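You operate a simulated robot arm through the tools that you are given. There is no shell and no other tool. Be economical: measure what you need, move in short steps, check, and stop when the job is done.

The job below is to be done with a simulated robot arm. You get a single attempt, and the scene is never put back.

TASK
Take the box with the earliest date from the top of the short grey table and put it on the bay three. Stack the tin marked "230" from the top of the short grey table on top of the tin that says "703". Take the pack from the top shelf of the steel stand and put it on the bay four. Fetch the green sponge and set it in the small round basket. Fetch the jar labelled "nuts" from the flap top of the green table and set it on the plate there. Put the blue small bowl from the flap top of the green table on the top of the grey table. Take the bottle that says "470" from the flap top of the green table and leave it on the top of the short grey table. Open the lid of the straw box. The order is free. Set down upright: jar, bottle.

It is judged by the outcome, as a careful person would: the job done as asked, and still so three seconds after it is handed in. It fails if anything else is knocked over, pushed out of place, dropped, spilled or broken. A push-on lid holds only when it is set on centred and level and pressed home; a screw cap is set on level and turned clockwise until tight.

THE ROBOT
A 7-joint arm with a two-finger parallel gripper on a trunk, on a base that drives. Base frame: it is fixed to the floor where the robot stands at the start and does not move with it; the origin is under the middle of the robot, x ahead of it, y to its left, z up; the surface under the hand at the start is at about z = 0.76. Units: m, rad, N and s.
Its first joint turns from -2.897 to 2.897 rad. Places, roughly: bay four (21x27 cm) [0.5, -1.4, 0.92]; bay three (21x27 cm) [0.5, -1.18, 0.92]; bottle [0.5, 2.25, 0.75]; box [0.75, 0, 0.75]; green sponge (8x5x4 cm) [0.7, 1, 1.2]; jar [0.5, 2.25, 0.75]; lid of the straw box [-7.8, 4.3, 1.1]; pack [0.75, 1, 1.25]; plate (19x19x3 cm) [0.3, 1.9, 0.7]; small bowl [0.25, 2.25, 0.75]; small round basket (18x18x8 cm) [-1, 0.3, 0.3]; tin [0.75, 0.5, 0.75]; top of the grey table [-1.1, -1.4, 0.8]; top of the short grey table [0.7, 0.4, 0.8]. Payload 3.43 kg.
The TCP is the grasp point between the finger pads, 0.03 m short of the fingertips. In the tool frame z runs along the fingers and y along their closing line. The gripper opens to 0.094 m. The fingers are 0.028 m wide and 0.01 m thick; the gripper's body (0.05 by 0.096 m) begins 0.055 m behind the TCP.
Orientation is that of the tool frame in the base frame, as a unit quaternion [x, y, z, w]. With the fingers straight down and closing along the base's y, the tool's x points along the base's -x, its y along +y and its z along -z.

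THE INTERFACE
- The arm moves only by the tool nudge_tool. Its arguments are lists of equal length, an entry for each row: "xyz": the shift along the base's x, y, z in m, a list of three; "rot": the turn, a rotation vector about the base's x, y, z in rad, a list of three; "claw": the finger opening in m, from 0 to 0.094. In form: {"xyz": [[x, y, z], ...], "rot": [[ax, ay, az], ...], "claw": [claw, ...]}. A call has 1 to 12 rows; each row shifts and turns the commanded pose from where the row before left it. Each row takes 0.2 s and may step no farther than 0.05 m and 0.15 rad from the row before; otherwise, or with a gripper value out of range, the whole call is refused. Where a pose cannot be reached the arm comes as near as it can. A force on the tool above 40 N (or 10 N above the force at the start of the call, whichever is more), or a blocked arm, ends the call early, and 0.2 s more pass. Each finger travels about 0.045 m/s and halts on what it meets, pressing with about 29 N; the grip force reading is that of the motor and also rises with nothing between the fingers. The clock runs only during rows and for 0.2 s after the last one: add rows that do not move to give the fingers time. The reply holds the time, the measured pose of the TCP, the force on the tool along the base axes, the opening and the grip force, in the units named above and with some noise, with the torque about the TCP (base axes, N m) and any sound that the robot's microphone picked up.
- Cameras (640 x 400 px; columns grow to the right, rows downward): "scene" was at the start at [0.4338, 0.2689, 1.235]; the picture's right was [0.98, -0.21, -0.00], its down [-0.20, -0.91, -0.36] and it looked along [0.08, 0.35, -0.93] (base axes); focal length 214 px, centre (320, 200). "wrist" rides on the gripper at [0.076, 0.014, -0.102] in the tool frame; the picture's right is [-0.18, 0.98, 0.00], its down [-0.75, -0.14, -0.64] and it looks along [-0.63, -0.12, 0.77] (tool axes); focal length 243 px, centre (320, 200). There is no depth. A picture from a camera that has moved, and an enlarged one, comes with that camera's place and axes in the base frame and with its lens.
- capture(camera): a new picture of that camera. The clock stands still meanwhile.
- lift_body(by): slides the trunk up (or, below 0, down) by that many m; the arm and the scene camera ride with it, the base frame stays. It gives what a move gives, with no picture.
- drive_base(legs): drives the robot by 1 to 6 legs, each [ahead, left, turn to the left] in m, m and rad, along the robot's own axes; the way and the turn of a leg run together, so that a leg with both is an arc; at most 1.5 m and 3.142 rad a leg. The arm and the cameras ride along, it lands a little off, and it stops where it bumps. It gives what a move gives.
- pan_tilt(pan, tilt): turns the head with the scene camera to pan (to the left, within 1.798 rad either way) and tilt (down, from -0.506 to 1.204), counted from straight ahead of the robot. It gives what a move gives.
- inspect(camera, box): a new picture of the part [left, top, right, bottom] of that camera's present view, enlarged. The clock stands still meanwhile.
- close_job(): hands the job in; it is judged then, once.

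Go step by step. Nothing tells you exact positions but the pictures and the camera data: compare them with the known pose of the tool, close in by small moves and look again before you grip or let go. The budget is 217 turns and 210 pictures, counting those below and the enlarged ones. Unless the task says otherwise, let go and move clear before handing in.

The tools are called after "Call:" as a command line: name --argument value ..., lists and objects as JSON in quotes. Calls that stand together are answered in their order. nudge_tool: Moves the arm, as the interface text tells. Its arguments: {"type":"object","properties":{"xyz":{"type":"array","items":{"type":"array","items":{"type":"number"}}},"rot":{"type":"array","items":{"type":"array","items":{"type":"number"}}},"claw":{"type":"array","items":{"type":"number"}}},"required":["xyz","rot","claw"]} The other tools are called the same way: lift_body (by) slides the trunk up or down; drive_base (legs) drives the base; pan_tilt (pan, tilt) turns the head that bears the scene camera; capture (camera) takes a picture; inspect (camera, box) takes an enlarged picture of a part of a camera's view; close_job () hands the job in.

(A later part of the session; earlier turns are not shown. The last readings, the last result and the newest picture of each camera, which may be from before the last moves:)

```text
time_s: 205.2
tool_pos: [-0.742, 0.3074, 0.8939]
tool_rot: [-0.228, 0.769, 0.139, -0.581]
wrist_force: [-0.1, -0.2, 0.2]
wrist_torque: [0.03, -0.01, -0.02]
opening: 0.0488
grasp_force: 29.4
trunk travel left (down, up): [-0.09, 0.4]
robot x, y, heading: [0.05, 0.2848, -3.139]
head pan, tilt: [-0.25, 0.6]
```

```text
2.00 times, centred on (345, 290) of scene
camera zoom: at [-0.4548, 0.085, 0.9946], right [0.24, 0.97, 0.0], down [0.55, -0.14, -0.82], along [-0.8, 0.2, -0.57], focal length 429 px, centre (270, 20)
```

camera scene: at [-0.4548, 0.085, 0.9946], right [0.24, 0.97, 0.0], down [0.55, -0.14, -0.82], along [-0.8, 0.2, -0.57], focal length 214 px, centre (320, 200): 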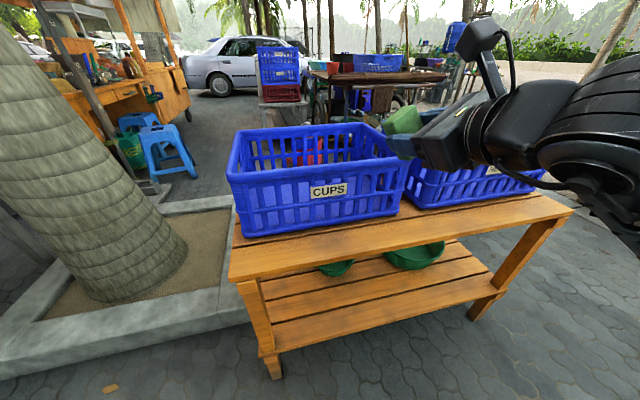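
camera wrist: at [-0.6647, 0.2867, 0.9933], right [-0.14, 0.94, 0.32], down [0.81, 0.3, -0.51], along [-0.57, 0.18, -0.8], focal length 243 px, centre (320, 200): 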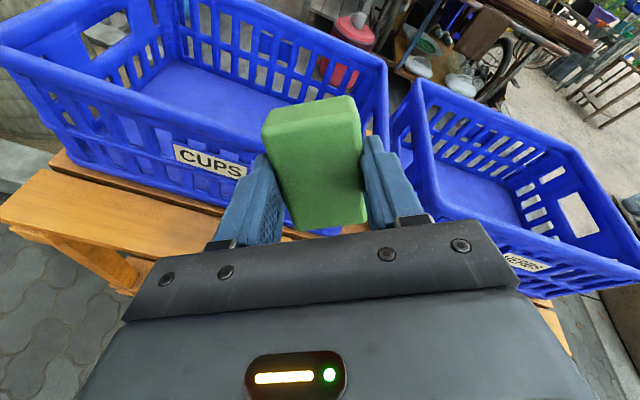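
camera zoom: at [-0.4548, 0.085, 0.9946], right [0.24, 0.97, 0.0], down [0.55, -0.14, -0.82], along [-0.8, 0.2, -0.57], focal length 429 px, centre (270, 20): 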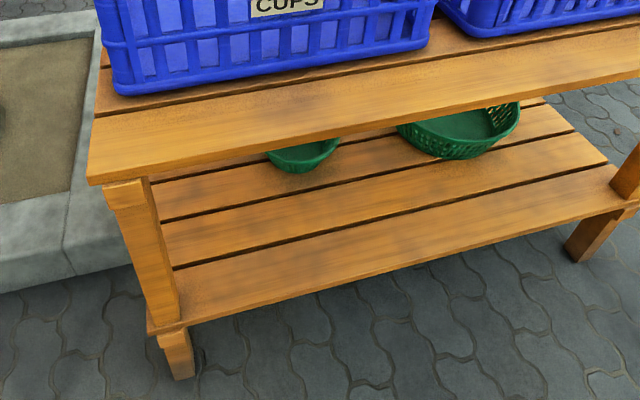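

Upper board: front edge x≈−0.772, top z≈0.60; lower board z≈0.26; basket centre ≈(−1.03, 0.275). I back up 6 cm and lower the tool in front of the gap.

Call:
drive_base --legs '[[-0.06, 0, 0]]'

Call:
lift_body --by -0.09

Call:
nudge_tool --xyz '[[0, 0, -0.04], [0, 0, -0.045], [0, 0, -0.045], [0, 0, -0.045], [0, 0, -0.045], [0, 0, -0.045], [0, 0, -0.045], [0, 0, -0.045], [0, 0, 0]]' --rot '[[0, 0, 0], [0, 0, 0], [0, 0, 0], [0, 0, 0], [0, 0, 0], [0, 0, 0], [0, 0, 0], [0, 0, 0], [0, 0, 0]]' --claw '[0.035, 0.035, 0.035, 0.035, 0.035, 0.035, 0.035, 0.035, 0.035]'

Call:
capture --camera "wrist"

Call:
capture --camera "scene"

```text
time_s: 205.9
tool_pos: [-0.7406, 0.3099, 0.8929]
tool_rot: [-0.226, 0.769, 0.14, -0.581]
wrist_force: [0.6, 0.3, -0.8]
wrist_torque: [-0.02, -0.03, 0.02]
opening: 0.0487
grasp_force: 29.2
trunk travel left (down, up): [-0.09, 0.4]
robot x, y, heading: [0.0497, 0.2832, -3.139]
head pan, tilt: [-0.25, 0.6]
stopped in leg 1: the robot was blocked; the commanded pose is now the measured one
```

```text
time_s: 207.1
tool_pos: [-0.7408, 0.3112, 0.8038]
tool_rot: [-0.227, 0.77, 0.141, -0.58]
wrist_force: [-0.5, 0.7, -1.0]
wrist_torque: [0.01, 0.01, 0.01]
opening: 0.0488
grasp_force: 28.4
trunk travel left (down, up): [0.0, 0.49]
robot x, y, heading: [0.0537, 0.2839, -3.135]
head pan, tilt: [-0.25, 0.6]
```

```text
time_s: 209.1
tool_pos: [-0.7385, 0.3217, 0.7918]
tool_rot: [-0.228, 0.768, 0.139, -0.583]
wrist_force: [0.5, 0.2, 0.7]
wrist_torque: [-0.02, -0.01, 0.01]
opening: 0.0488
grasp_force: 28.9
out of reach, approached as far as the arm can: row 1, 2, 3, 4, 5, 6, 7, 8
trunk travel left (down, up): [0.0, 0.49]
robot x, y, heading: [0.0539, 0.2822, -3.136]
head pan, tilt: [-0.25, 0.6]
```

```text
119 pictures are left
camera wrist: at [-0.6604, 0.3003, 0.8908], right [-0.15, 0.94, 0.32], down [0.8, 0.3, -0.51], along [-0.58, 0.18, -0.8], focal length 243 px, centre (320, 200)
```

wrist: 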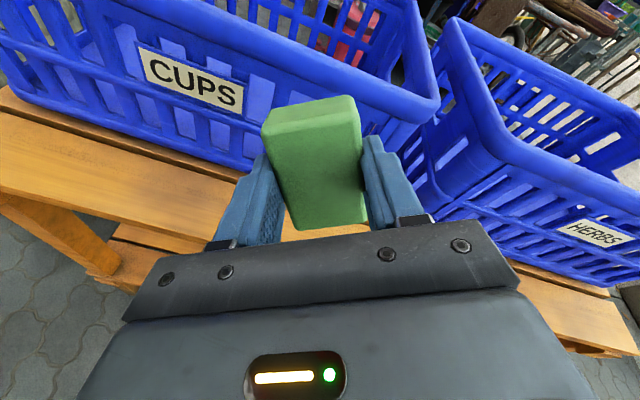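

```text
118 pictures are left
camera scene: at [-0.4546, 0.0871, 0.9046], right [0.24, 0.97, 0.0], down [0.55, -0.14, -0.83], along [-0.8, 0.2, -0.57], focal length 214 px, centre (320, 200)
```

scene: 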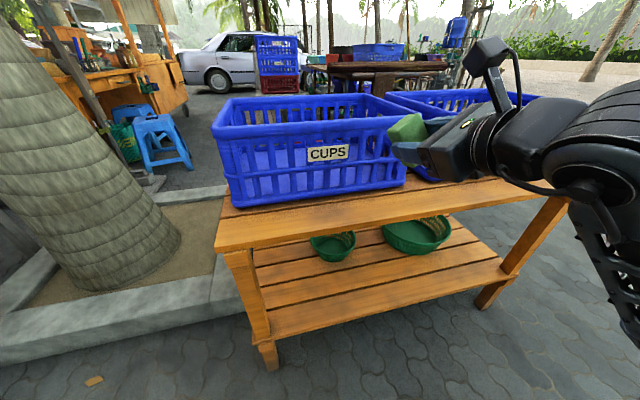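

The reach down fails in this posture. I return to tool-down, lower in front of the bench, then pitch up from there.

Call:
nudge_tool --xyz '[[0.01, 0, 0], [0.02, 0, 0], [0.02, 0, 0], [0.02, 0, 0], [0.02, 0, 0], [0.02, 0, 0], [0.02, 0, 0], [0.01, 0, 0], [0, 0, 0]]' --rot '[[0, -0.14, 0], [0, -0.14, 0], [0, -0.14, 0], [0, -0.14, 0], [0, -0.14, 0], [0, -0.14, 0], [0, -0.14, 0], [0, -0.14, 0], [0, 0, 0]]' --claw '[0.035, 0.035, 0.035, 0.035, 0.035, 0.035, 0.035, 0.035, 0.035]'

Call:
nudge_tool --xyz '[[0, 0, -0.045], [0, 0, -0.045], [0, 0, -0.045], [0, 0, -0.045], [0, 0, -0.045], [0, 0, -0.045], [0, 0, -0.045], [0, 0, 0]]' --rot '[[0, 0, 0], [0, 0, 0], [0, 0, 0], [0, 0, 0], [0, 0, 0], [0, 0, 0], [0, 0, 0], [0, 0, 0]]' --claw '[0.035, 0.035, 0.035, 0.035, 0.035, 0.035, 0.035, 0.035]'

Call:
capture --camera "scene"

```text
time_s: 211.1
tool_pos: [-0.6054, 0.3191, 0.7909]
tool_rot: [-0.266, 0.96, -0.002, -0.082]
wrist_force: [-0.6, 0.5, 0.6]
wrist_torque: [-0.04, 0.03, -0.01]
opening: 0.0487
grasp_force: 29.1
out of reach, approached as far as the arm can: row 2
trunk travel left (down, up): [0.0, 0.49]
robot x, y, heading: [0.0533, 0.2861, -3.132]
head pan, tilt: [-0.25, 0.6]
```

```text
time_s: 212.9
tool_pos: [-0.609, 0.3193, 0.4743]
tool_rot: [-0.267, 0.96, -0.002, -0.083]
wrist_force: [-0.8, 0.5, -1.5]
wrist_torque: [-0.01, 0.05, -0.02]
opening: 0.0488
grasp_force: 28.8
trunk travel left (down, up): [0.0, 0.49]
robot x, y, heading: [0.0538, 0.2827, -3.135]
head pan, tilt: [-0.25, 0.6]
```

```text
117 pictures are left
camera scene: at [-0.4546, 0.0872, 0.9046], right [0.24, 0.97, 0.0], down [0.55, -0.14, -0.82], along [-0.8, 0.2, -0.57], focal length 214 px, centre (320, 200)
```

scene: 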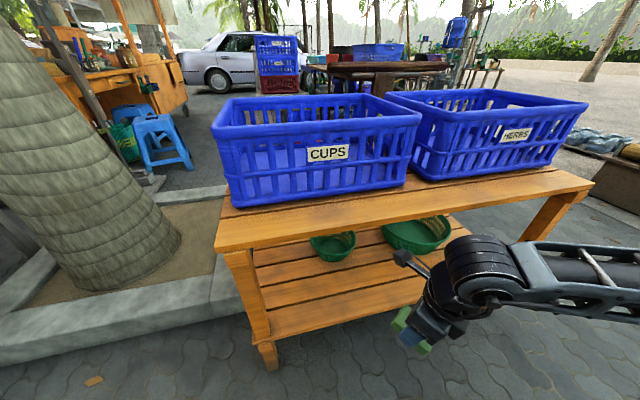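

Low and tool-down works. Now I pitch forward gradually here.

Call:
nudge_tool --xyz '[[-0.015, 0, -0.01], [-0.015, 0, -0.01], [-0.015, 0, -0.01], [-0.015, 0, 0], [-0.015, 0, 0], [-0.015, 0, 0], [0, 0, 0]]' --rot '[[0, 0.14, 0], [0, 0.14, 0], [0, 0.14, 0], [0, 0.14, 0], [0, 0.14, 0], [0, 0.14, 0], [0, 0, 0]]' --claw '[0.035, 0.035, 0.035, 0.035, 0.035, 0.035, 0.035]'

Call:
capture --camera "scene"

```text
time_s: 214.5
tool_pos: [-0.6739, 0.3397, 0.4605]
tool_rot: [-0.262, 0.899, 0.063, -0.345]
wrist_force: [-0.2, -0.9, -0.7]
wrist_torque: [0.0, 0.01, -0.02]
opening: 0.0486
grasp_force: 29.0
out of reach, approached as far as the arm can: row 4, 5, 6
trunk travel left (down, up): [0.0, 0.49]
robot x, y, heading: [0.0478, 0.2846, -3.137]
head pan, tilt: [-0.25, 0.6]
```

```text
116 pictures are left
camera scene: at [-0.4546, 0.0871, 0.9047], right [0.24, 0.97, 0.0], down [0.55, -0.14, -0.83], along [-0.8, 0.2, -0.56], focal length 214 px, centre (320, 200)
```

scene: 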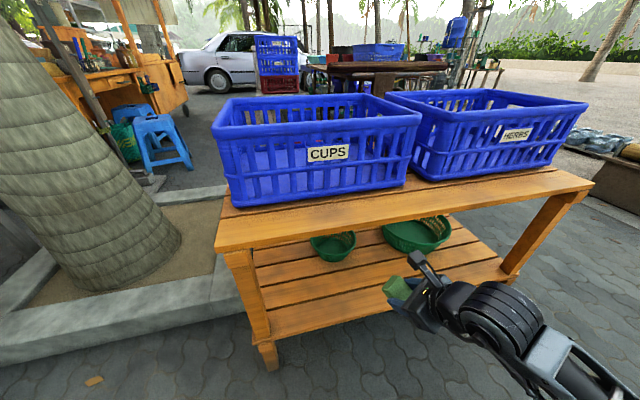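

I look at the arm's own posture to see what limits the pitch.

Call:
pan_tilt --pan -1.1 --tilt 0.6

Call:
capture --camera "scene"

Call:
pan_tilt --pan -1.79 --tilt 0.4

Call:
capture --camera "scene"

```text
time_s: 215.7
tool_pos: [-0.6736, 0.3379, 0.4602]
tool_rot: [-0.261, 0.899, 0.063, -0.345]
wrist_force: [0.3, -0.3, 0.1]
wrist_torque: [0.0, -0.02, -0.02]
opening: 0.0486
grasp_force: 29.2
trunk travel left (down, up): [0.0, 0.49]
robot x, y, heading: [0.0484, 0.2857, -3.135]
head pan, tilt: [-1.1, 0.6]
```

```text
115 pictures are left
camera scene: at [-0.4094, 0.1443, 0.9046], right [0.89, 0.46, 0.0], down [0.26, -0.5, -0.83], along [-0.38, 0.73, -0.56], focal length 214 px, centre (320, 200)
```

scene: 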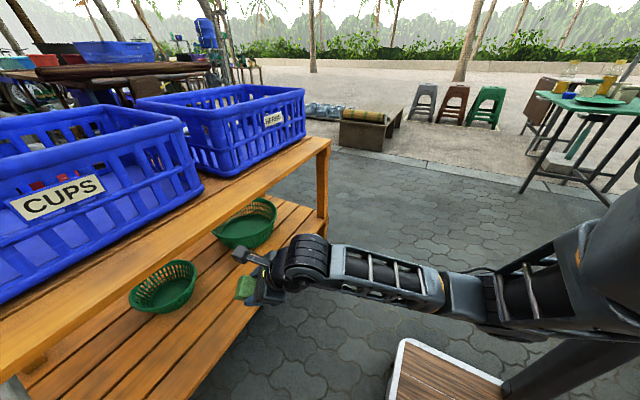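

```text
time_s: 216.8
tool_pos: [-0.6744, 0.3392, 0.4606]
tool_rot: [-0.262, 0.899, 0.063, -0.345]
wrist_force: [-0.6, -0.4, -0.1]
wrist_torque: [0.01, -0.02, -0.01]
opening: 0.0484
grasp_force: 29.2
trunk travel left (down, up): [0.0, 0.49]
robot x, y, heading: [0.0528, 0.2873, -3.133]
head pan, tilt: [-1.791, 0.4]
```

```text
114 pictures are left
camera scene: at [-0.3492, 0.1563, 0.9228], right [0.98, -0.21, 0.0], down [-0.08, -0.38, -0.92], along [0.2, 0.9, -0.39], focal length 214 px, centre (320, 200)
```

scene: 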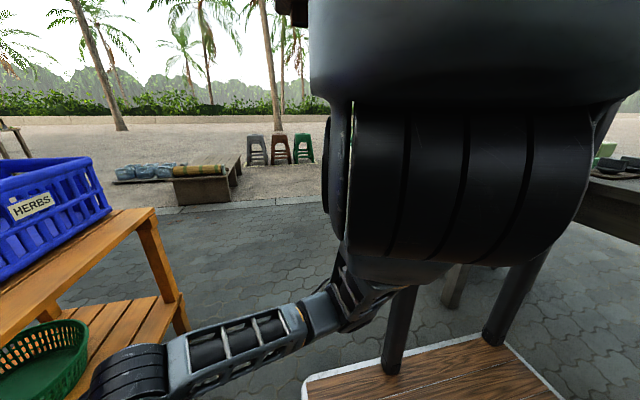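

The camera bracket meets the wrist when rolled outward. I go back tool-down and roll so the camera sits low/side (−45°), then pitch again.

Call:
nudge_tool --xyz '[[0.015, -0.01, 0], [0.015, -0.01, 0], [0.015, -0.01, 0], [0.015, 0, 0], [0.0, 0, 0], [0, 0, 0], [0, 0, 0], [0, 0, 0], [0, 0, 0], [0, 0, 0], [0, 0, 0], [0, 0, 0]]' --rot '[[0, -0.14, 0], [0, -0.14, 0], [0, -0.14, 0], [0, -0.14, 0], [0, 0, 0.145], [0, 0, 0.145], [0, 0, 0.145], [0, 0, 0.145], [0, 0, 0.145], [0, 0, 0.145], [0, 0, 0.145], [0, 0, 0]]' --claw '[0.035, 0.035, 0.035, 0.035, 0.035, 0.035, 0.035, 0.035, 0.035, 0.035, 0.035, 0.035]'

Call:
nudge_tool --xyz '[[0, 0, 0], [0, 0, 0], [0, 0, 0], [0, 0, 0], [0, 0, 0], [0, 0, 0], [0, 0, 0]]' --rot '[[0, 0, 0.145], [0, 0, 0.145], [0, 0, 0.145], [0, 0, 0.145], [0, 0, 0.145], [0, 0, 0.09], [0, 0, 0]]' --claw '[0.035, 0.035, 0.035, 0.035, 0.035, 0.035, 0.035]'

```text
time_s: 219.4
tool_pos: [-0.6139, 0.3094, 0.4596]
tool_rot: [-0.702, 0.708, -0.05, -0.067]
wrist_force: [-0.1, 0.3, -0.1]
wrist_torque: [0.0, -0.01, 0.0]
opening: 0.0489
grasp_force: 28.9
trunk travel left (down, up): [0.0, 0.49]
robot x, y, heading: [0.0552, 0.285, -3.137]
head pan, tilt: [-1.791, 0.4]
```

```text
time_s: 221.0
tool_pos: [-0.6138, 0.3104, 0.4618]
tool_rot: [0.925, -0.371, 0.073, 0.041]
wrist_force: [-0.2, -0.1, -0.4]
wrist_torque: [-0.02, 0.02, 0.02]
opening: 0.0487
grasp_force: 29.3
trunk travel left (down, up): [0.0, 0.49]
robot x, y, heading: [0.0539, 0.2841, -3.135]
head pan, tilt: [-1.791, 0.4]
```

Now pitch forward again.

Call:
nudge_tool --xyz '[[-0.015, 0, 0], [-0.015, 0, 0], [-0.015, 0, 0], [-0.015, 0, 0], [-0.015, 0, 0], [-0.015, 0, 0], [-0.01, 0, 0], [0, 0, 0], [0, 0, 0]]' --rot '[[0, 0.14, 0], [0, 0.14, 0], [0, 0.14, 0], [0, 0.14, 0], [0, 0.14, 0], [0, 0.14, 0], [0, 0.14, 0], [0, 0.1, 0], [0, 0, 0]]' --claw '[0.035, 0.035, 0.035, 0.035, 0.035, 0.035, 0.035, 0.035, 0.035]'

Call:
pan_tilt --pan -1.0 --tilt 0.6

Call:
capture --camera "scene"

```text
time_s: 223.0
tool_pos: [-0.6939, 0.3044, 0.4515]
tool_rot: [0.877, -0.322, -0.301, 0.19]
wrist_force: [0.4, -0.4, -0.8]
wrist_torque: [0.01, -0.01, -0.02]
opening: 0.0484
grasp_force: 29.1
out of reach, approached as far as the arm can: row 6, 7, 8
trunk travel left (down, up): [0.0, 0.49]
robot x, y, heading: [0.0505, 0.2863, -3.136]
head pan, tilt: [-1.791, 0.4]
```

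```text
time_s: 224.1
tool_pos: [-0.6944, 0.3053, 0.4525]
tool_rot: [0.877, -0.321, -0.301, 0.191]
wrist_force: [-0.8, 0.1, -0.5]
wrist_torque: [0.01, 0.01, -0.02]
opening: 0.0489
grasp_force: 28.9
trunk travel left (down, up): [0.0, 0.49]
robot x, y, heading: [0.0509, 0.2816, -3.135]
head pan, tilt: [-1.0, 0.6]
```

```text
113 pictures are left
camera scene: at [-0.4169, 0.14, 0.9047], right [0.84, 0.54, 0.0], down [0.31, -0.47, -0.83], along [-0.45, 0.69, -0.56], focal length 214 px, centre (320, 200)
```

scene: 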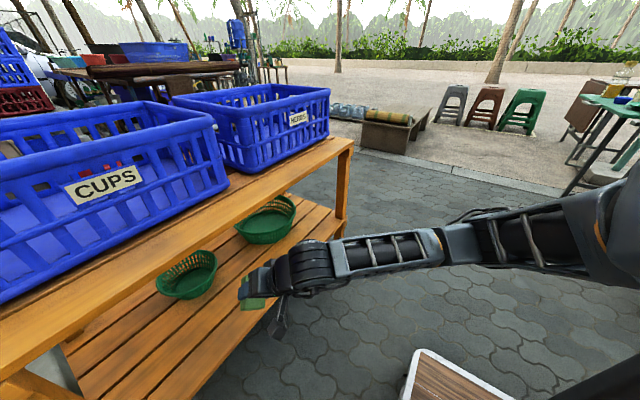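

The pitch limit seems tied to the forearm direction. I test pointing the tool toward the robot's right, where it should stay away from alignment with the forearm.

Call:
nudge_tool --xyz '[[0.01, 0, 0], [0.01, 0, 0], [0.01, 0, 0], [0.01, 0, 0], [0, 0, 0], [0, 0, 0], [0, 0, 0], [0, 0, 0], [0, 0, 0], [0, 0, 0], [0, 0, 0], [0, 0, 0]]' --rot '[[0, 0, -0.145], [0, 0, -0.145], [0, 0, -0.145], [0, 0, -0.145], [0, 0, -0.145], [0, 0, -0.145], [0, 0, -0.145], [0.126, 0.07, 0], [0.126, 0.07, 0], [0.126, 0.07, 0], [0.126, 0.07, 0], [0, 0, 0]]' --claw '[0.035, 0.035, 0.035, 0.035, 0.035, 0.035, 0.035, 0.035, 0.035, 0.035, 0.035, 0.035]'

Call:
capture --camera "scene"

```text
time_s: 226.7
tool_pos: [-0.6806, 0.4291, 0.5308]
tool_rot: [-0.541, 0.588, 0.6, 0.035]
wrist_force: [-0.4, 1.0, -0.4]
wrist_torque: [0.04, -0.01, 0.02]
opening: 0.0488
grasp_force: 29.1
out of reach, approached as far as the arm can: row 1, 2, 3, 4, 11
trunk travel left (down, up): [0.0, 0.49]
robot x, y, heading: [0.052, 0.2811, -3.13]
head pan, tilt: [-1.0, 0.6]
```

```text
112 pictures are left
camera scene: at [-0.417, 0.1398, 0.9046], right [0.84, 0.54, 0.0], down [0.31, -0.47, -0.83], along [-0.45, 0.69, -0.56], focal length 214 px, centre (320, 200)
```

scene: 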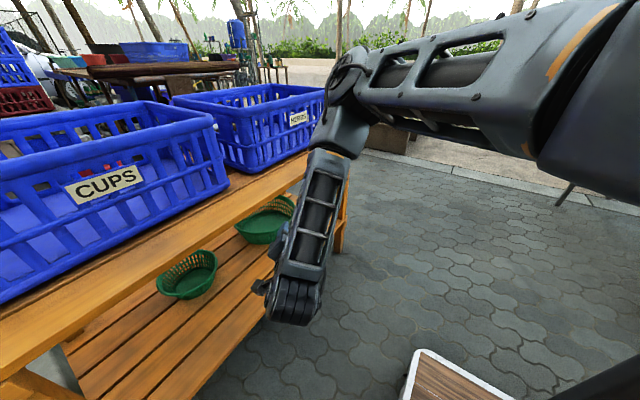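

The arm flipped to an elbow-up posture with the forearm vertical — exactly what is needed. Now I swing the tool direction back to straight ahead.

Call:
nudge_tool --xyz '[[0, -0.02, 0], [0, -0.02, 0], [0, -0.02, 0], [0, -0.02, 0], [0, -0.02, 0], [0, -0.02, 0], [0, 0, 0]]' --rot '[[0, 0, 0.145], [0, 0, 0.145], [0, 0, 0.145], [0, 0, 0.145], [0, 0, 0.145], [0, 0, 0.14], [0, 0, 0]]' --claw '[0.035, 0.035, 0.035, 0.035, 0.035, 0.035, 0.035]'

Call:
capture --camera "scene"

```text
time_s: 227.5
tool_pos: [-0.7033, 0.3153, 0.5736]
tool_rot: [0.651, -0.473, -0.589, 0.073]
wrist_force: [6.4, -1.6, -1.5]
wrist_torque: [-0.04, -0.04, 0.01]
opening: 0.0486
grasp_force: 28.3
out of reach, approached as far as the arm can: row 1, 2, 3
trunk travel left (down, up): [0.0, 0.49]
robot x, y, heading: [0.0512, 0.2812, -3.139]
head pan, tilt: [-1.0, 0.6]
stopped in row 3: the force on the tool passed its limit at 49 N (the readings are from after the stop); the commanded pose is now the measured one
```

```text
111 pictures are left
camera scene: at [-0.4168, 0.1403, 0.9046], right [0.84, 0.54, 0.0], down [0.31, -0.47, -0.83], along [-0.45, 0.69, -0.56], focal length 214 px, centre (320, 200)
```

scene: 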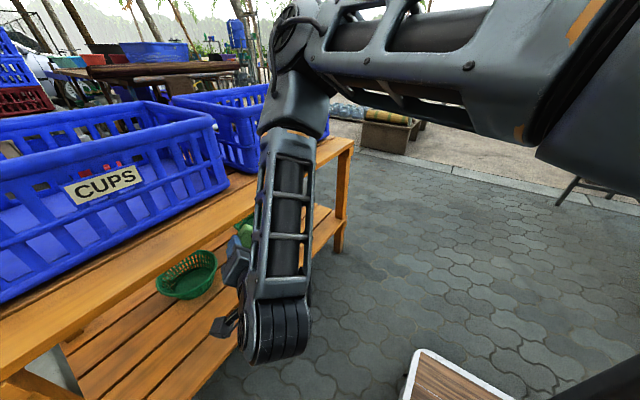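

The tool brushed the board edge. I pull back and lower.

Call:
nudge_tool --xyz '[[0.03, 0, -0.01], [0.02, 0, -0.03], [0, 0, -0.04], [0, 0, -0.04], [0, 0, 0]]' --rot '[[0, 0, 0], [0, 0, 0], [0, 0, 0], [0, 0, 0], [0, 0, 0]]' --claw '[0.035, 0.035, 0.035, 0.035, 0.035]'

Call:
capture --camera "scene"

Call:
capture --camera "wrist"

```text
time_s: 228.7
tool_pos: [-0.7003, 0.2625, 0.4952]
tool_rot: [0.65, -0.474, -0.589, 0.071]
wrist_force: [-0.1, 0.1, -0.8]
wrist_torque: [-0.01, -0.02, -0.01]
opening: 0.0489
grasp_force: 28.8
out of reach, approached as far as the arm can: row 1, 2, 3, 4
trunk travel left (down, up): [0.0, 0.49]
robot x, y, heading: [0.0527, 0.2846, -3.136]
head pan, tilt: [-1.0, 0.6]
```

```text
110 pictures are left
camera scene: at [-0.4169, 0.1404, 0.9046], right [0.84, 0.54, 0.0], down [0.31, -0.47, -0.83], along [-0.45, 0.69, -0.56], focal length 214 px, centre (320, 200)
```

scene: 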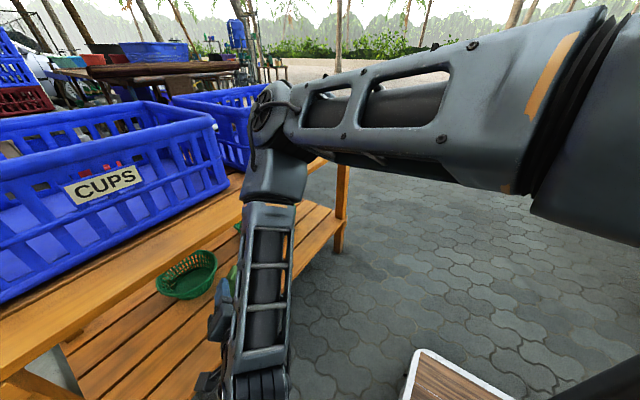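

```text
109 pictures are left
camera wrist: at [-0.6353, 0.154, 0.4805], right [-0.5, -0.4, 0.77], down [0.72, 0.3, 0.63], along [-0.48, 0.86, 0.14], focal length 243 px, centre (320, 200)
```

wrist: 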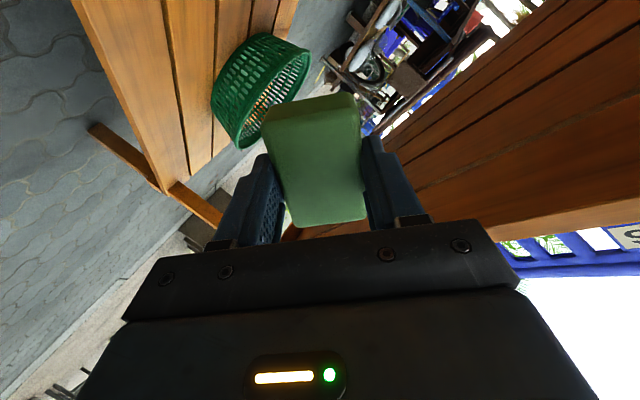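

The wrist camera now sees under the board. I continue turning the tool toward straight ahead.

Call:
nudge_tool --xyz '[[0, 0.005, 0], [0, 0.005, 0], [0, 0.005, 0], [0, 0, 0], [0, 0, 0]]' --rot '[[0, 0, 0.13], [0, 0, 0.13], [0, 0, 0.13], [0, 0, 0.1], [0, 0, 0]]' --claw '[0.035, 0.035, 0.035, 0.035, 0.035]'

Call:
capture --camera "scene"

Call:
capture --camera "wrist"

```text
time_s: 229.4
tool_pos: [-0.7106, 0.1905, 0.5459]
tool_rot: [0.719, -0.385, -0.563, 0.139]
wrist_force: [2.6, -0.9, -11.1]
wrist_torque: [-0.14, -0.32, 0.0]
opening: 0.0489
grasp_force: 29.1
out of reach, approached as far as the arm can: row 1, 2, 3
trunk travel left (down, up): [0.0, 0.49]
robot x, y, heading: [0.054, 0.282, -3.134]
head pan, tilt: [-1.0, 0.6]
stopped in row 3: the force on the tool passed its limit at 61 N (the readings are from after the stop); the commanded pose is now the measured one
```

```text
108 pictures are left
camera scene: at [-0.417, 0.1405, 0.9044], right [0.84, 0.54, 0.0], down [0.31, -0.47, -0.83], along [-0.45, 0.69, -0.56], focal length 214 px, centre (320, 200)
```

scene: 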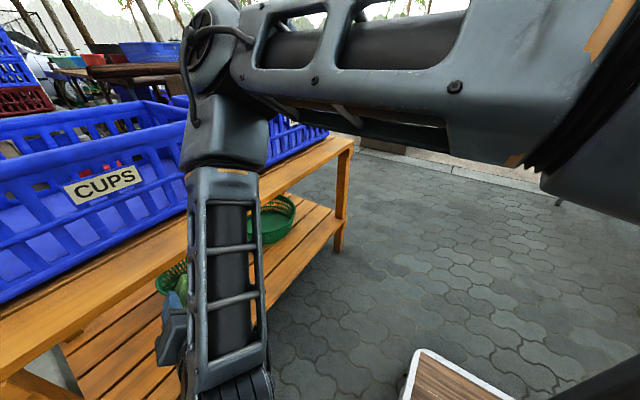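

```text
107 pictures are left
camera wrist: at [-0.619, 0.1028, 0.5357], right [-0.4, -0.52, 0.75], down [0.59, 0.48, 0.65], along [-0.7, 0.71, 0.12], focal length 243 px, centre (320, 200)
```

wrist: 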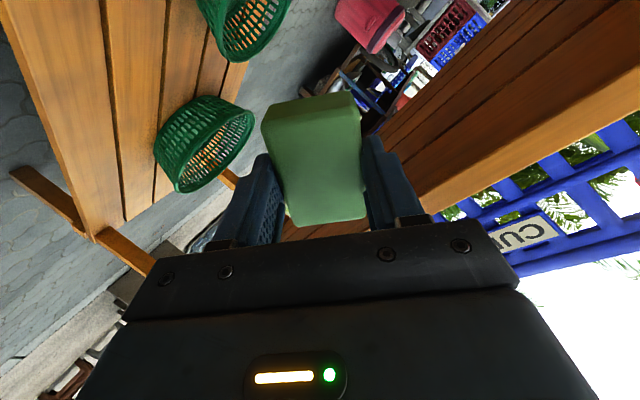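

The tool direction is now 14° right, 19° down — good enough. I lower it away from the board first.

Call:
nudge_tool --xyz '[[0, 0, -0.03], [0, 0, -0.03], [0, 0, -0.03], [0, 0, 0]]' --rot '[[0, 0, 0], [0, 0, 0], [0, 0, 0], [0, 0, 0]]' --claw '[0.035, 0.035, 0.035, 0.035]'

Call:
capture --camera "wrist"

```text
time_s: 230.4
tool_pos: [-0.716, 0.151, 0.4814]
tool_rot: [0.717, -0.387, -0.563, 0.138]
wrist_force: [0.0, -1.2, -0.5]
wrist_torque: [0.03, -0.02, -0.01]
opening: 0.0489
grasp_force: 29.4
out of reach, approached as far as the arm can: row 1, 2, 3
trunk travel left (down, up): [0.0, 0.49]
robot x, y, heading: [0.0545, 0.2853, -3.138]
head pan, tilt: [-1.0, 0.6]
```

```text
106 pictures are left
camera wrist: at [-0.6239, 0.0629, 0.4711], right [-0.4, -0.52, 0.75], down [0.59, 0.47, 0.65], along [-0.69, 0.71, 0.12], focal length 243 px, centre (320, 200)
```

wrist: 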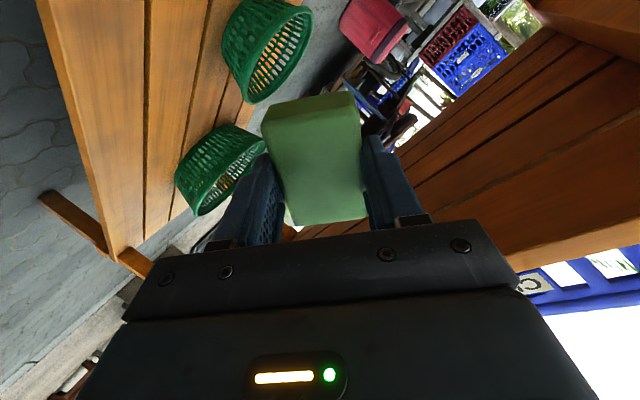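

Small basket confirmed at ≈(−1.015, 0.278) in this view. I advance along the tool toward it partway and check clearances.

Call:
nudge_tool --xyz '[[-0.035, 0.02, -0.01], [-0.035, 0.02, -0.01], [-0.035, 0.02, -0.01], [-0.035, 0.02, -0.01], [0, 0, 0]]' --rot '[[0, 0, 0], [0, 0, 0], [0, 0, 0], [0, 0, 0], [0, 0, 0]]' --claw '[0.035, 0.035, 0.035, 0.035, 0.035]'

Call:
capture --camera "wrist"

Call:
pan_tilt --pan -0.7 --tilt 0.7

Call:
capture --camera "scene"

```text
time_s: 231.6
tool_pos: [-0.8666, 0.1724, 0.4817]
tool_rot: [0.717, -0.39, -0.562, 0.133]
wrist_force: [-0.5, -0.6, -0.1]
wrist_torque: [0.02, -0.01, 0.01]
opening: 0.0485
grasp_force: 28.9
out of reach, approached as far as the arm can: row 1, 2, 3, 4
trunk travel left (down, up): [0.0, 0.49]
robot x, y, heading: [0.0519, 0.2883, -3.139]
head pan, tilt: [-1.0, 0.6]
```

```text
105 pictures are left
camera wrist: at [-0.7744, 0.0842, 0.4707], right [-0.41, -0.52, 0.75], down [0.59, 0.47, 0.65], along [-0.69, 0.71, 0.11], focal length 243 px, centre (320, 200)
```

wrist: 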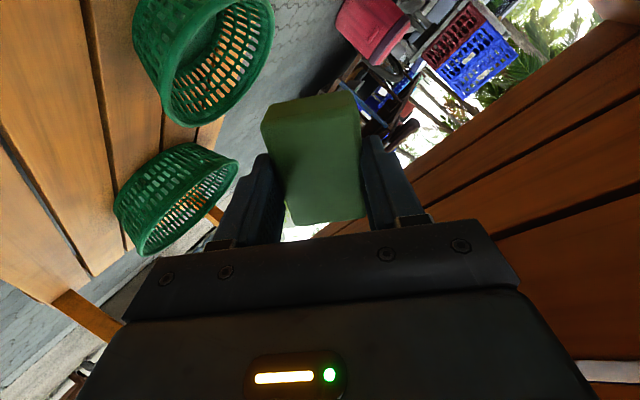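

```text
time_s: 232.4
tool_pos: [-0.8652, 0.1728, 0.4814]
tool_rot: [0.717, -0.39, -0.562, 0.133]
wrist_force: [0.6, -0.1, -0.3]
wrist_torque: [0.01, 0.02, 0.02]
opening: 0.0488
grasp_force: 28.7
trunk travel left (down, up): [0.0, 0.49]
robot x, y, heading: [0.0547, 0.2864, -3.132]
head pan, tilt: [-0.7, 0.7]
```

```text
104 pictures are left
camera scene: at [-0.434, 0.121, 0.896], right [0.64, 0.77, 0.0], down [0.49, -0.41, -0.77], along [-0.59, 0.49, -0.64], focal length 214 px, centre (320, 200)
```

scene: 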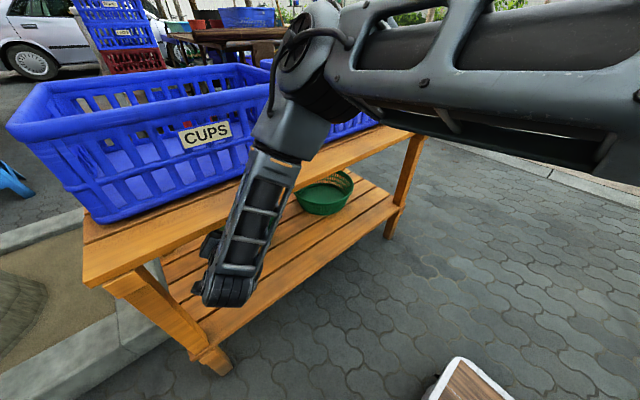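

Forearm roll limits push the tool upward. I retract, and will re-approach with the robot heading turned ~30° left so the tool points to its right, where the posture is better.

Call:
nudge_tool --xyz '[[0.035, -0.01, 0], [0.035, -0.01, 0], [0.035, 0, 0], [0.035, 0, 0], [0.015, 0, 0], [0, 0, 0], [0, 0, 0], [0, 0.02, 0], [0, 0.02, 0], [0, 0, 0]]' --rot '[[0, 0, 0], [0, 0, 0], [0, 0, 0], [0, 0, 0], [0, 0, 0], [0, 0, -0.13], [0, 0, -0.13], [0, 0, -0.13], [0, 0, -0.13], [0, 0, 0]]' --claw '[0.035, 0.035, 0.035, 0.035, 0.035, 0.035, 0.035, 0.035, 0.035, 0.035]'

Call:
drive_base --legs '[[0, 0, 0.54]]'

Call:
pan_tilt --pan -1.2 --tilt 0.6

Call:
capture --camera "scene"

```text
time_s: 234.6
tool_pos: [-0.7094, 0.1899, 0.4849]
tool_rot: [0.593, -0.557, -0.581, -0.01]
wrist_force: [0.1, 0.9, -0.4]
wrist_torque: [-0.01, -0.03, 0.05]
opening: 0.0485
grasp_force: 29.1
trunk travel left (down, up): [0.0, 0.49]
robot x, y, heading: [0.052, 0.281, -3.135]
head pan, tilt: [-0.7, 0.7]
```

```text
time_s: 235.3
tool_pos: [-0.71, 0.1858, 0.4844]
tool_rot: [0.595, -0.555, -0.582, -0.008]
wrist_force: [1.2, 0.3, -0.5]
wrist_torque: [-0.03, 0.02, -0.03]
opening: 0.0489
grasp_force: 28.7
trunk travel left (down, up): [0.0, 0.49]
robot x, y, heading: [0.0538, 0.2797, -3.127]
head pan, tilt: [-0.7, 0.7]
stopped in leg 1: the robot was blocked; the commanded pose is now the measured one
```

```text
time_s: 236.2
tool_pos: [-0.711, 0.1856, 0.4849]
tool_rot: [0.594, -0.555, -0.582, -0.008]
wrist_force: [-1.3, -0.1, -0.2]
wrist_torque: [0.01, -0.01, 0.0]
opening: 0.049
grasp_force: 29.1
trunk travel left (down, up): [0.0, 0.49]
robot x, y, heading: [0.0502, 0.2837, -3.133]
head pan, tilt: [-1.201, 0.6]
```

```text
103 pictures are left
camera scene: at [-0.402, 0.1451, 0.9046], right [0.93, 0.37, 0.0], down [0.21, -0.52, -0.82], along [-0.31, 0.77, -0.57], focal length 214 px, centre (320, 200)
```

scene: 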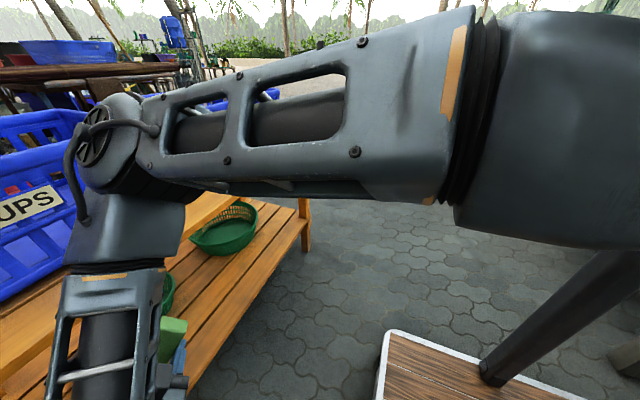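

The base is touching a table leg behind. I ease forward a little, then turn.

Call:
drive_base --legs '[[0.06, 0, 0], [0, 0, 0.52]]'

Call:
capture --camera "scene"

Call:
capture --camera "wrist"

```text
time_s: 238.0
tool_pos: [-0.7367, 0.0507, 0.4856]
tool_rot: [0.64, -0.496, -0.586, 0.035]
wrist_force: [-0.8, -0.3, 0.0]
wrist_torque: [0.02, -0.02, -0.01]
opening: 0.0488
grasp_force: 29.5
trunk travel left (down, up): [0.0, 0.49]
robot x, y, heading: [-0.0123, 0.2809, -2.938]
head pan, tilt: [-1.201, 0.6]
stopped in leg 2: the force on the tool passed its limit at 99 N (the readings are from after the stop); the commanded pose is now the measured one
```

```text
102 pictures are left
camera scene: at [-0.4257, 0.0603, 0.9046], right [0.84, 0.54, 0.0], down [0.31, -0.47, -0.83], along [-0.45, 0.69, -0.56], focal length 214 px, centre (320, 200)
```

scene: 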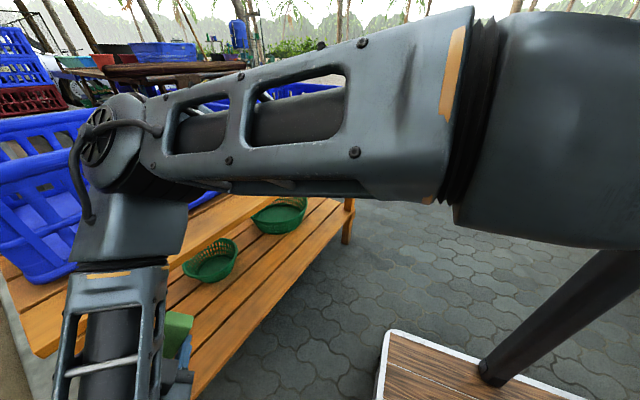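

```text
101 pictures are left
camera wrist: at [-0.6792, -0.0628, 0.4711], right [-0.55, -0.37, 0.75], down [0.72, 0.24, 0.65], along [-0.42, 0.9, 0.14], focal length 243 px, centre (320, 200)
```

wrist: 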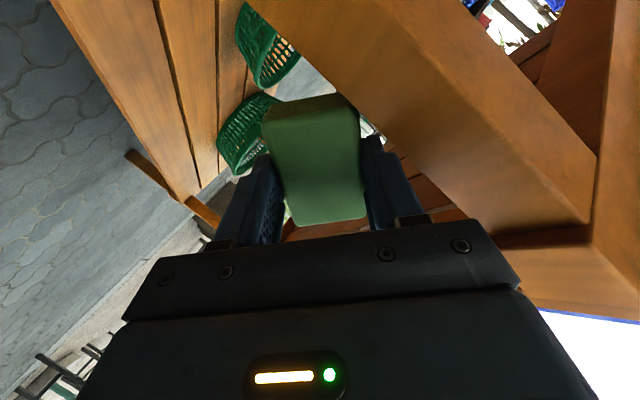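

The hand touched the bench's left leg. I turn back a bit, shift to the right, then resume.

Call:
drive_base --legs '[[0, 0, -0.06]]'

Call:
drive_base --legs '[[-0.05, -0.2, 0]]'

Call:
capture --camera "wrist"

Call:
capture --camera "scene"

```text
time_s: 238.8
tool_pos: [-0.7496, 0.0945, 0.4844]
tool_rot: [0.625, -0.515, -0.587, 0.018]
wrist_force: [-0.2, 1.3, -1.1]
wrist_torque: [-0.02, 0.01, 0.0]
opening: 0.0489
grasp_force: 29.0
trunk travel left (down, up): [0.0, 0.49]
robot x, y, heading: [-0.0097, 0.2791, -2.999]
head pan, tilt: [-1.201, 0.6]
```

```text
time_s: 240.5
tool_pos: [-0.7288, 0.3086, 0.4849]
tool_rot: [0.623, -0.517, -0.586, 0.016]
wrist_force: [-0.6, 0.5, -0.2]
wrist_torque: [0.01, -0.02, -0.01]
opening: 0.0487
grasp_force: 29.1
trunk travel left (down, up): [0.0, 0.49]
robot x, y, heading: [0.012, 0.4915, -3.006]
head pan, tilt: [-1.201, 0.6]
```

```text
100 pictures are left
camera wrist: at [-0.6786, 0.191, 0.4711], right [-0.57, -0.33, 0.75], down [0.74, 0.19, 0.65], along [-0.36, 0.92, 0.14], focal length 243 px, centre (320, 200)
```

wrist: 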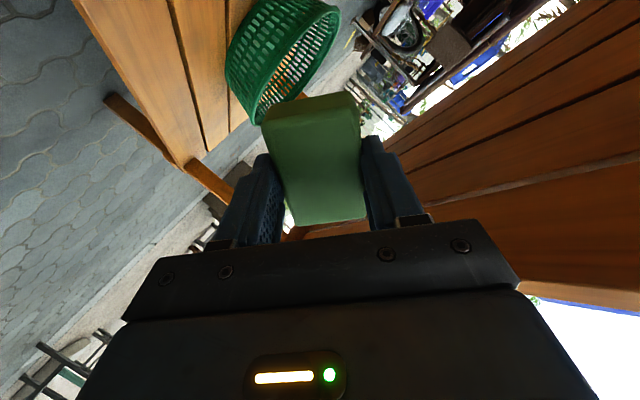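

```text
99 pictures are left
camera scene: at [-0.4174, 0.2974, 0.9046], right [0.87, 0.49, 0.0], down [0.27, -0.49, -0.83], along [-0.4, 0.72, -0.56], focal length 214 px, centre (320, 200)
```

scene: 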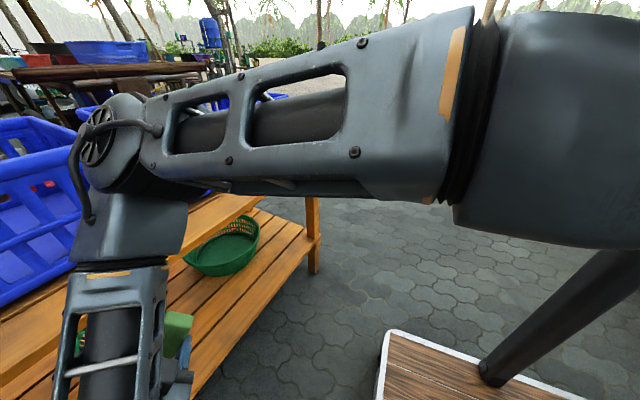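

Clear now. Turn left 0.4 rad, then shift right.

Call:
drive_base --legs '[[0, 0, 0.4], [0, -0.15, 0]]'

Call:
capture --camera "wrist"

Call:
capture --camera "scene"

```text
time_s: 241.4
tool_pos: [-0.7229, 0.261, 0.4838]
tool_rot: [0.635, -0.502, -0.586, 0.03]
wrist_force: [-0.1, 0.7, -0.5]
wrist_torque: [-0.01, 0.03, 0.01]
opening: 0.0486
grasp_force: 28.7
trunk travel left (down, up): [0.0, 0.49]
robot x, y, heading: [0.0085, 0.4841, -2.956]
head pan, tilt: [-1.201, 0.6]
stopped in leg 1: the robot was blocked; the commanded pose is now the measured one
```

```text
98 pictures are left
camera wrist: at [-0.6689, 0.1479, 0.4708], right [-0.56, -0.36, 0.75], down [0.73, 0.22, 0.65], along [-0.4, 0.91, 0.14], focal length 243 px, centre (320, 200)
```

wrist: 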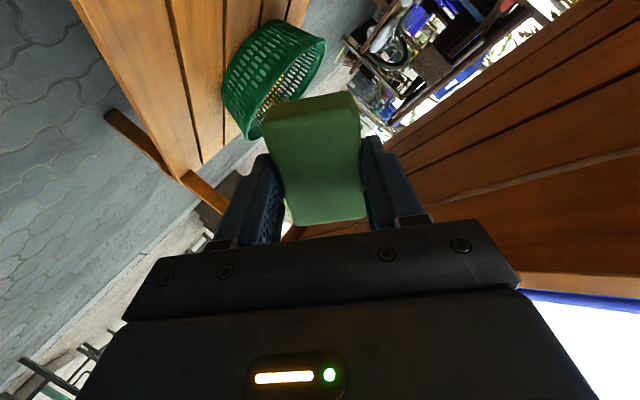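

```text
97 pictures are left
camera scene: at [-0.4135, 0.2665, 0.9046], right [0.85, 0.53, 0.0], down [0.3, -0.48, -0.83], along [-0.44, 0.7, -0.56], focal length 214 px, centre (320, 200)
```

scene: 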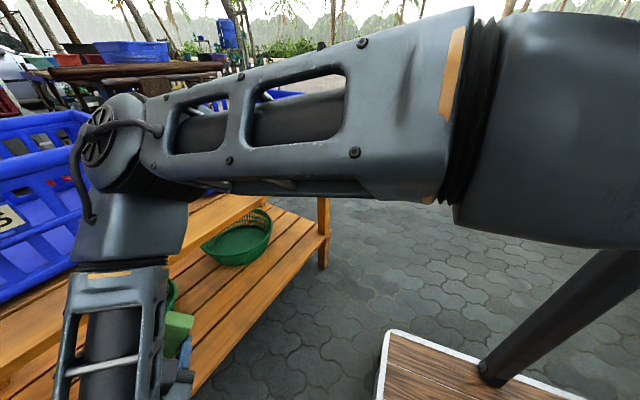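

Rear corner meets the table; I move slightly forward before turning further.

Call:
drive_base --legs '[[0.07, 0, 0], [0, 0, 0.35]]'

Call:
capture --camera "wrist"

```text
time_s: 243.5
tool_pos: [-0.6726, 0.0112, 0.4843]
tool_rot: [0.713, -0.384, -0.572, 0.131]
wrist_force: [-0.6, 1.4, 0.4]
wrist_torque: [0.02, -0.02, 0.0]
opening: 0.0488
grasp_force: 29.0
trunk travel left (down, up): [0.0, 0.49]
robot x, y, heading: [-0.061, 0.4695, -2.603]
head pan, tilt: [-1.201, 0.6]
```

```text
96 pictures are left
camera wrist: at [-0.5824, -0.0762, 0.4709], right [-0.4, -0.53, 0.75], down [0.61, 0.46, 0.65], along [-0.69, 0.71, 0.14], focal length 243 px, centre (320, 200)
```

wrist: 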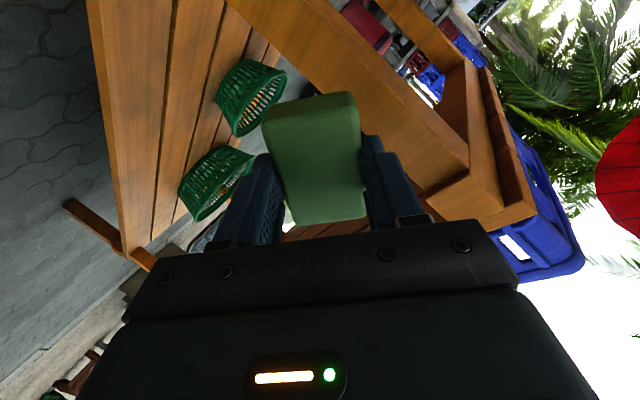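

Tool direction now 15° right of −x in the world. I slide over to line up with the basket.

Call:
drive_base --legs '[[-0.065, -0.175, 0]]'

Call:
nudge_tool --xyz '[[0, 0, -0.02], [0, 0, -0.02], [0, 0, -0.02], [0, 0, 0]]' --rot '[[0, 0, 0], [0, 0, 0], [0, 0, 0], [0, 0, 0]]' --claw '[0.035, 0.035, 0.035, 0.035]'

Call:
capture --camera "wrist"

Call:
pan_tilt --pan -0.9 --tilt 0.7

Call:
capture --camera "scene"

```text
time_s: 245.0
tool_pos: [-0.7102, 0.2017, 0.4841]
tool_rot: [0.713, -0.385, -0.572, 0.131]
wrist_force: [-0.1, 0.6, -0.3]
wrist_torque: [0.01, 0.0, -0.01]
opening: 0.0484
grasp_force: 29.4
trunk travel left (down, up): [0.0, 0.49]
robot x, y, heading: [-0.095, 0.6564, -2.608]
head pan, tilt: [-1.201, 0.6]
```

```text
time_s: 246.0
tool_pos: [-0.7082, 0.2001, 0.4238]
tool_rot: [0.713, -0.384, -0.572, 0.131]
wrist_force: [0.7, -0.3, -0.3]
wrist_torque: [-0.04, -0.02, 0.0]
opening: 0.0486
grasp_force: 28.5
trunk travel left (down, up): [0.0, 0.49]
robot x, y, heading: [-0.0946, 0.6515, -2.61]
head pan, tilt: [-1.201, 0.6]
```

```text
95 pictures are left
camera wrist: at [-0.6186, 0.1125, 0.411], right [-0.4, -0.53, 0.75], down [0.61, 0.46, 0.65], along [-0.69, 0.71, 0.14], focal length 243 px, centre (320, 200)
```

wrist: 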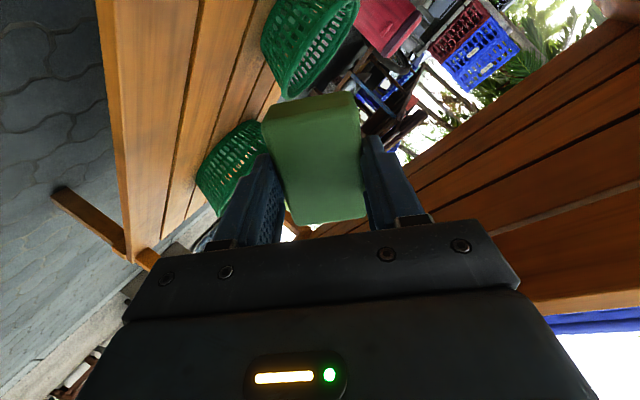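

```text
time_s: 246.8
tool_pos: [-0.7096, 0.2004, 0.424]
tool_rot: [0.713, -0.385, -0.572, 0.13]
wrist_force: [-0.4, -0.6, -0.3]
wrist_torque: [-0.02, -0.04, -0.03]
opening: 0.0487
grasp_force: 28.7
trunk travel left (down, up): [0.0, 0.49]
robot x, y, heading: [-0.0932, 0.66, -2.609]
head pan, tilt: [-0.901, 0.7]
```

```text
94 pictures are left
camera scene: at [-0.4291, 0.2867, 0.896], right [0.36, 0.93, 0.0], down [0.6, -0.23, -0.77], along [-0.71, 0.28, -0.64], focal length 214 px, centre (320, 200)
```

scene: 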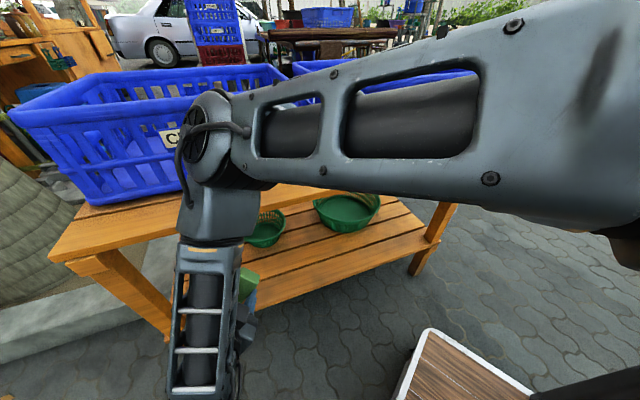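

Lowering works precisely in this posture. I advance with the arm partway and watch the forearm's clearance to the board edge.

Call:
drive_base --legs '[[-0.04, 0.0, 0]]'

Call:
nudge_tool --xyz '[[-0.04, 0.013, 0], [-0.04, 0.013, 0], [-0.04, 0.013, 0], [-0.04, 0.013, -0.005], [0, 0, 0]]' --rot '[[0, 0.03, 0], [0, 0.03, 0], [0, 0, 0], [0, 0, 0], [0, 0, 0]]' --claw '[0.035, 0.035, 0.035, 0.035, 0.035]'

Call:
capture --camera "scene"

Call:
capture --camera "wrist"

```text
time_s: 247.7
tool_pos: [-0.6761, 0.2184, 0.4249]
tool_rot: [0.712, -0.385, -0.572, 0.131]
wrist_force: [-0.5, 0.1, -0.3]
wrist_torque: [0.0, 0.01, 0.01]
opening: 0.049
grasp_force: 28.7
trunk travel left (down, up): [0.0, 0.49]
robot x, y, heading: [-0.0628, 0.6735, -2.607]
head pan, tilt: [-0.901, 0.7]
```

```text
time_s: 248.9
tool_pos: [-0.8351, 0.2744, 0.4166]
tool_rot: [0.696, -0.379, -0.593, 0.142]
wrist_force: [-0.2, -1.2, -0.6]
wrist_torque: [-0.01, -0.01, -0.01]
opening: 0.0485
grasp_force: 29.3
trunk travel left (down, up): [0.0, 0.49]
robot x, y, heading: [-0.064, 0.6744, -2.607]
head pan, tilt: [-0.901, 0.7]
```

```text
93 pictures are left
camera scene: at [-0.3952, 0.3061, 0.896], right [0.36, 0.93, 0.0], down [0.6, -0.23, -0.76], along [-0.71, 0.27, -0.64], focal length 214 px, centre (320, 200)
```

scene: 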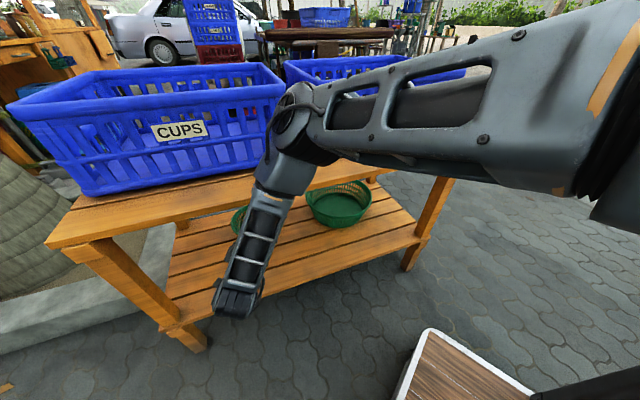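

```text
92 pictures are left
camera wrist: at [-0.745, 0.1847, 0.3976], right [-0.36, -0.53, 0.77], down [0.64, 0.46, 0.61], along [-0.68, 0.71, 0.18], focal length 243 px, centre (320, 200)
```

wrist: 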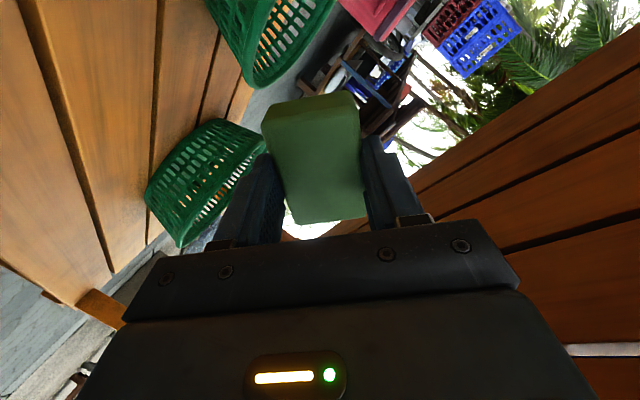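

Exact tracking; forearm is vertical with ~9 cm left to the board edge. I advance 5 cm, then look, then the rest.

Call:
nudge_tool --xyz '[[-0.03, 0.0, 0], [-0.03, 0.0, -0.005], [0, 0, 0]]' --rot '[[0, 0, 0], [0, 0, 0], [0, 0, 0]]' --claw '[0.035, 0.035, 0.035]'

Call:
capture --camera "scene"

Call:
capture --camera "wrist"

```text
time_s: 249.7
tool_pos: [-0.8825, 0.2671, 0.4102]
tool_rot: [0.702, -0.376, -0.588, 0.143]
wrist_force: [0.7, -0.6, -0.1]
wrist_torque: [-0.02, 0.03, 0.0]
opening: 0.0486
grasp_force: 29.3
trunk travel left (down, up): [0.0, 0.49]
robot x, y, heading: [-0.0655, 0.6743, -2.606]
head pan, tilt: [-0.901, 0.7]
```

```text
91 pictures are left
camera scene: at [-0.3894, 0.3065, 0.8983], right [0.36, 0.93, 0.0], down [0.6, -0.23, -0.77], along [-0.72, 0.27, -0.64], focal length 214 px, centre (320, 200)
```

scene: 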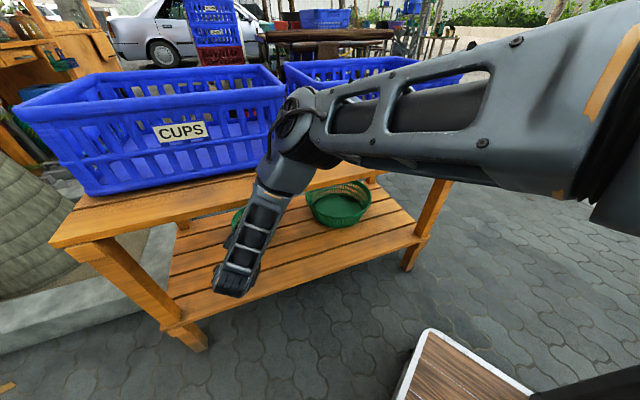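

```text
90 pictures are left
camera wrist: at [-0.7908, 0.1809, 0.3927], right [-0.36, -0.54, 0.77], down [0.63, 0.47, 0.62], along [-0.69, 0.7, 0.17], focal length 243 px, centre (320, 200)
```

wrist: 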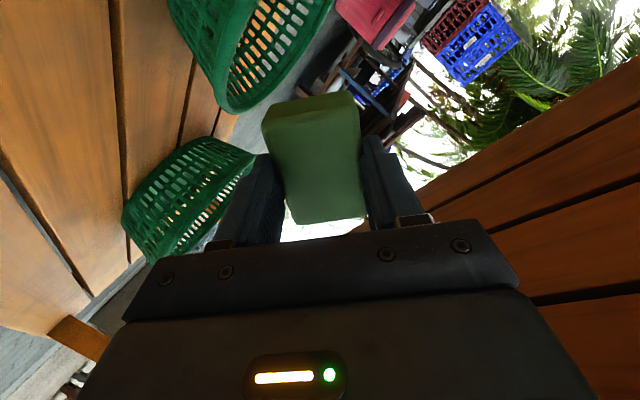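

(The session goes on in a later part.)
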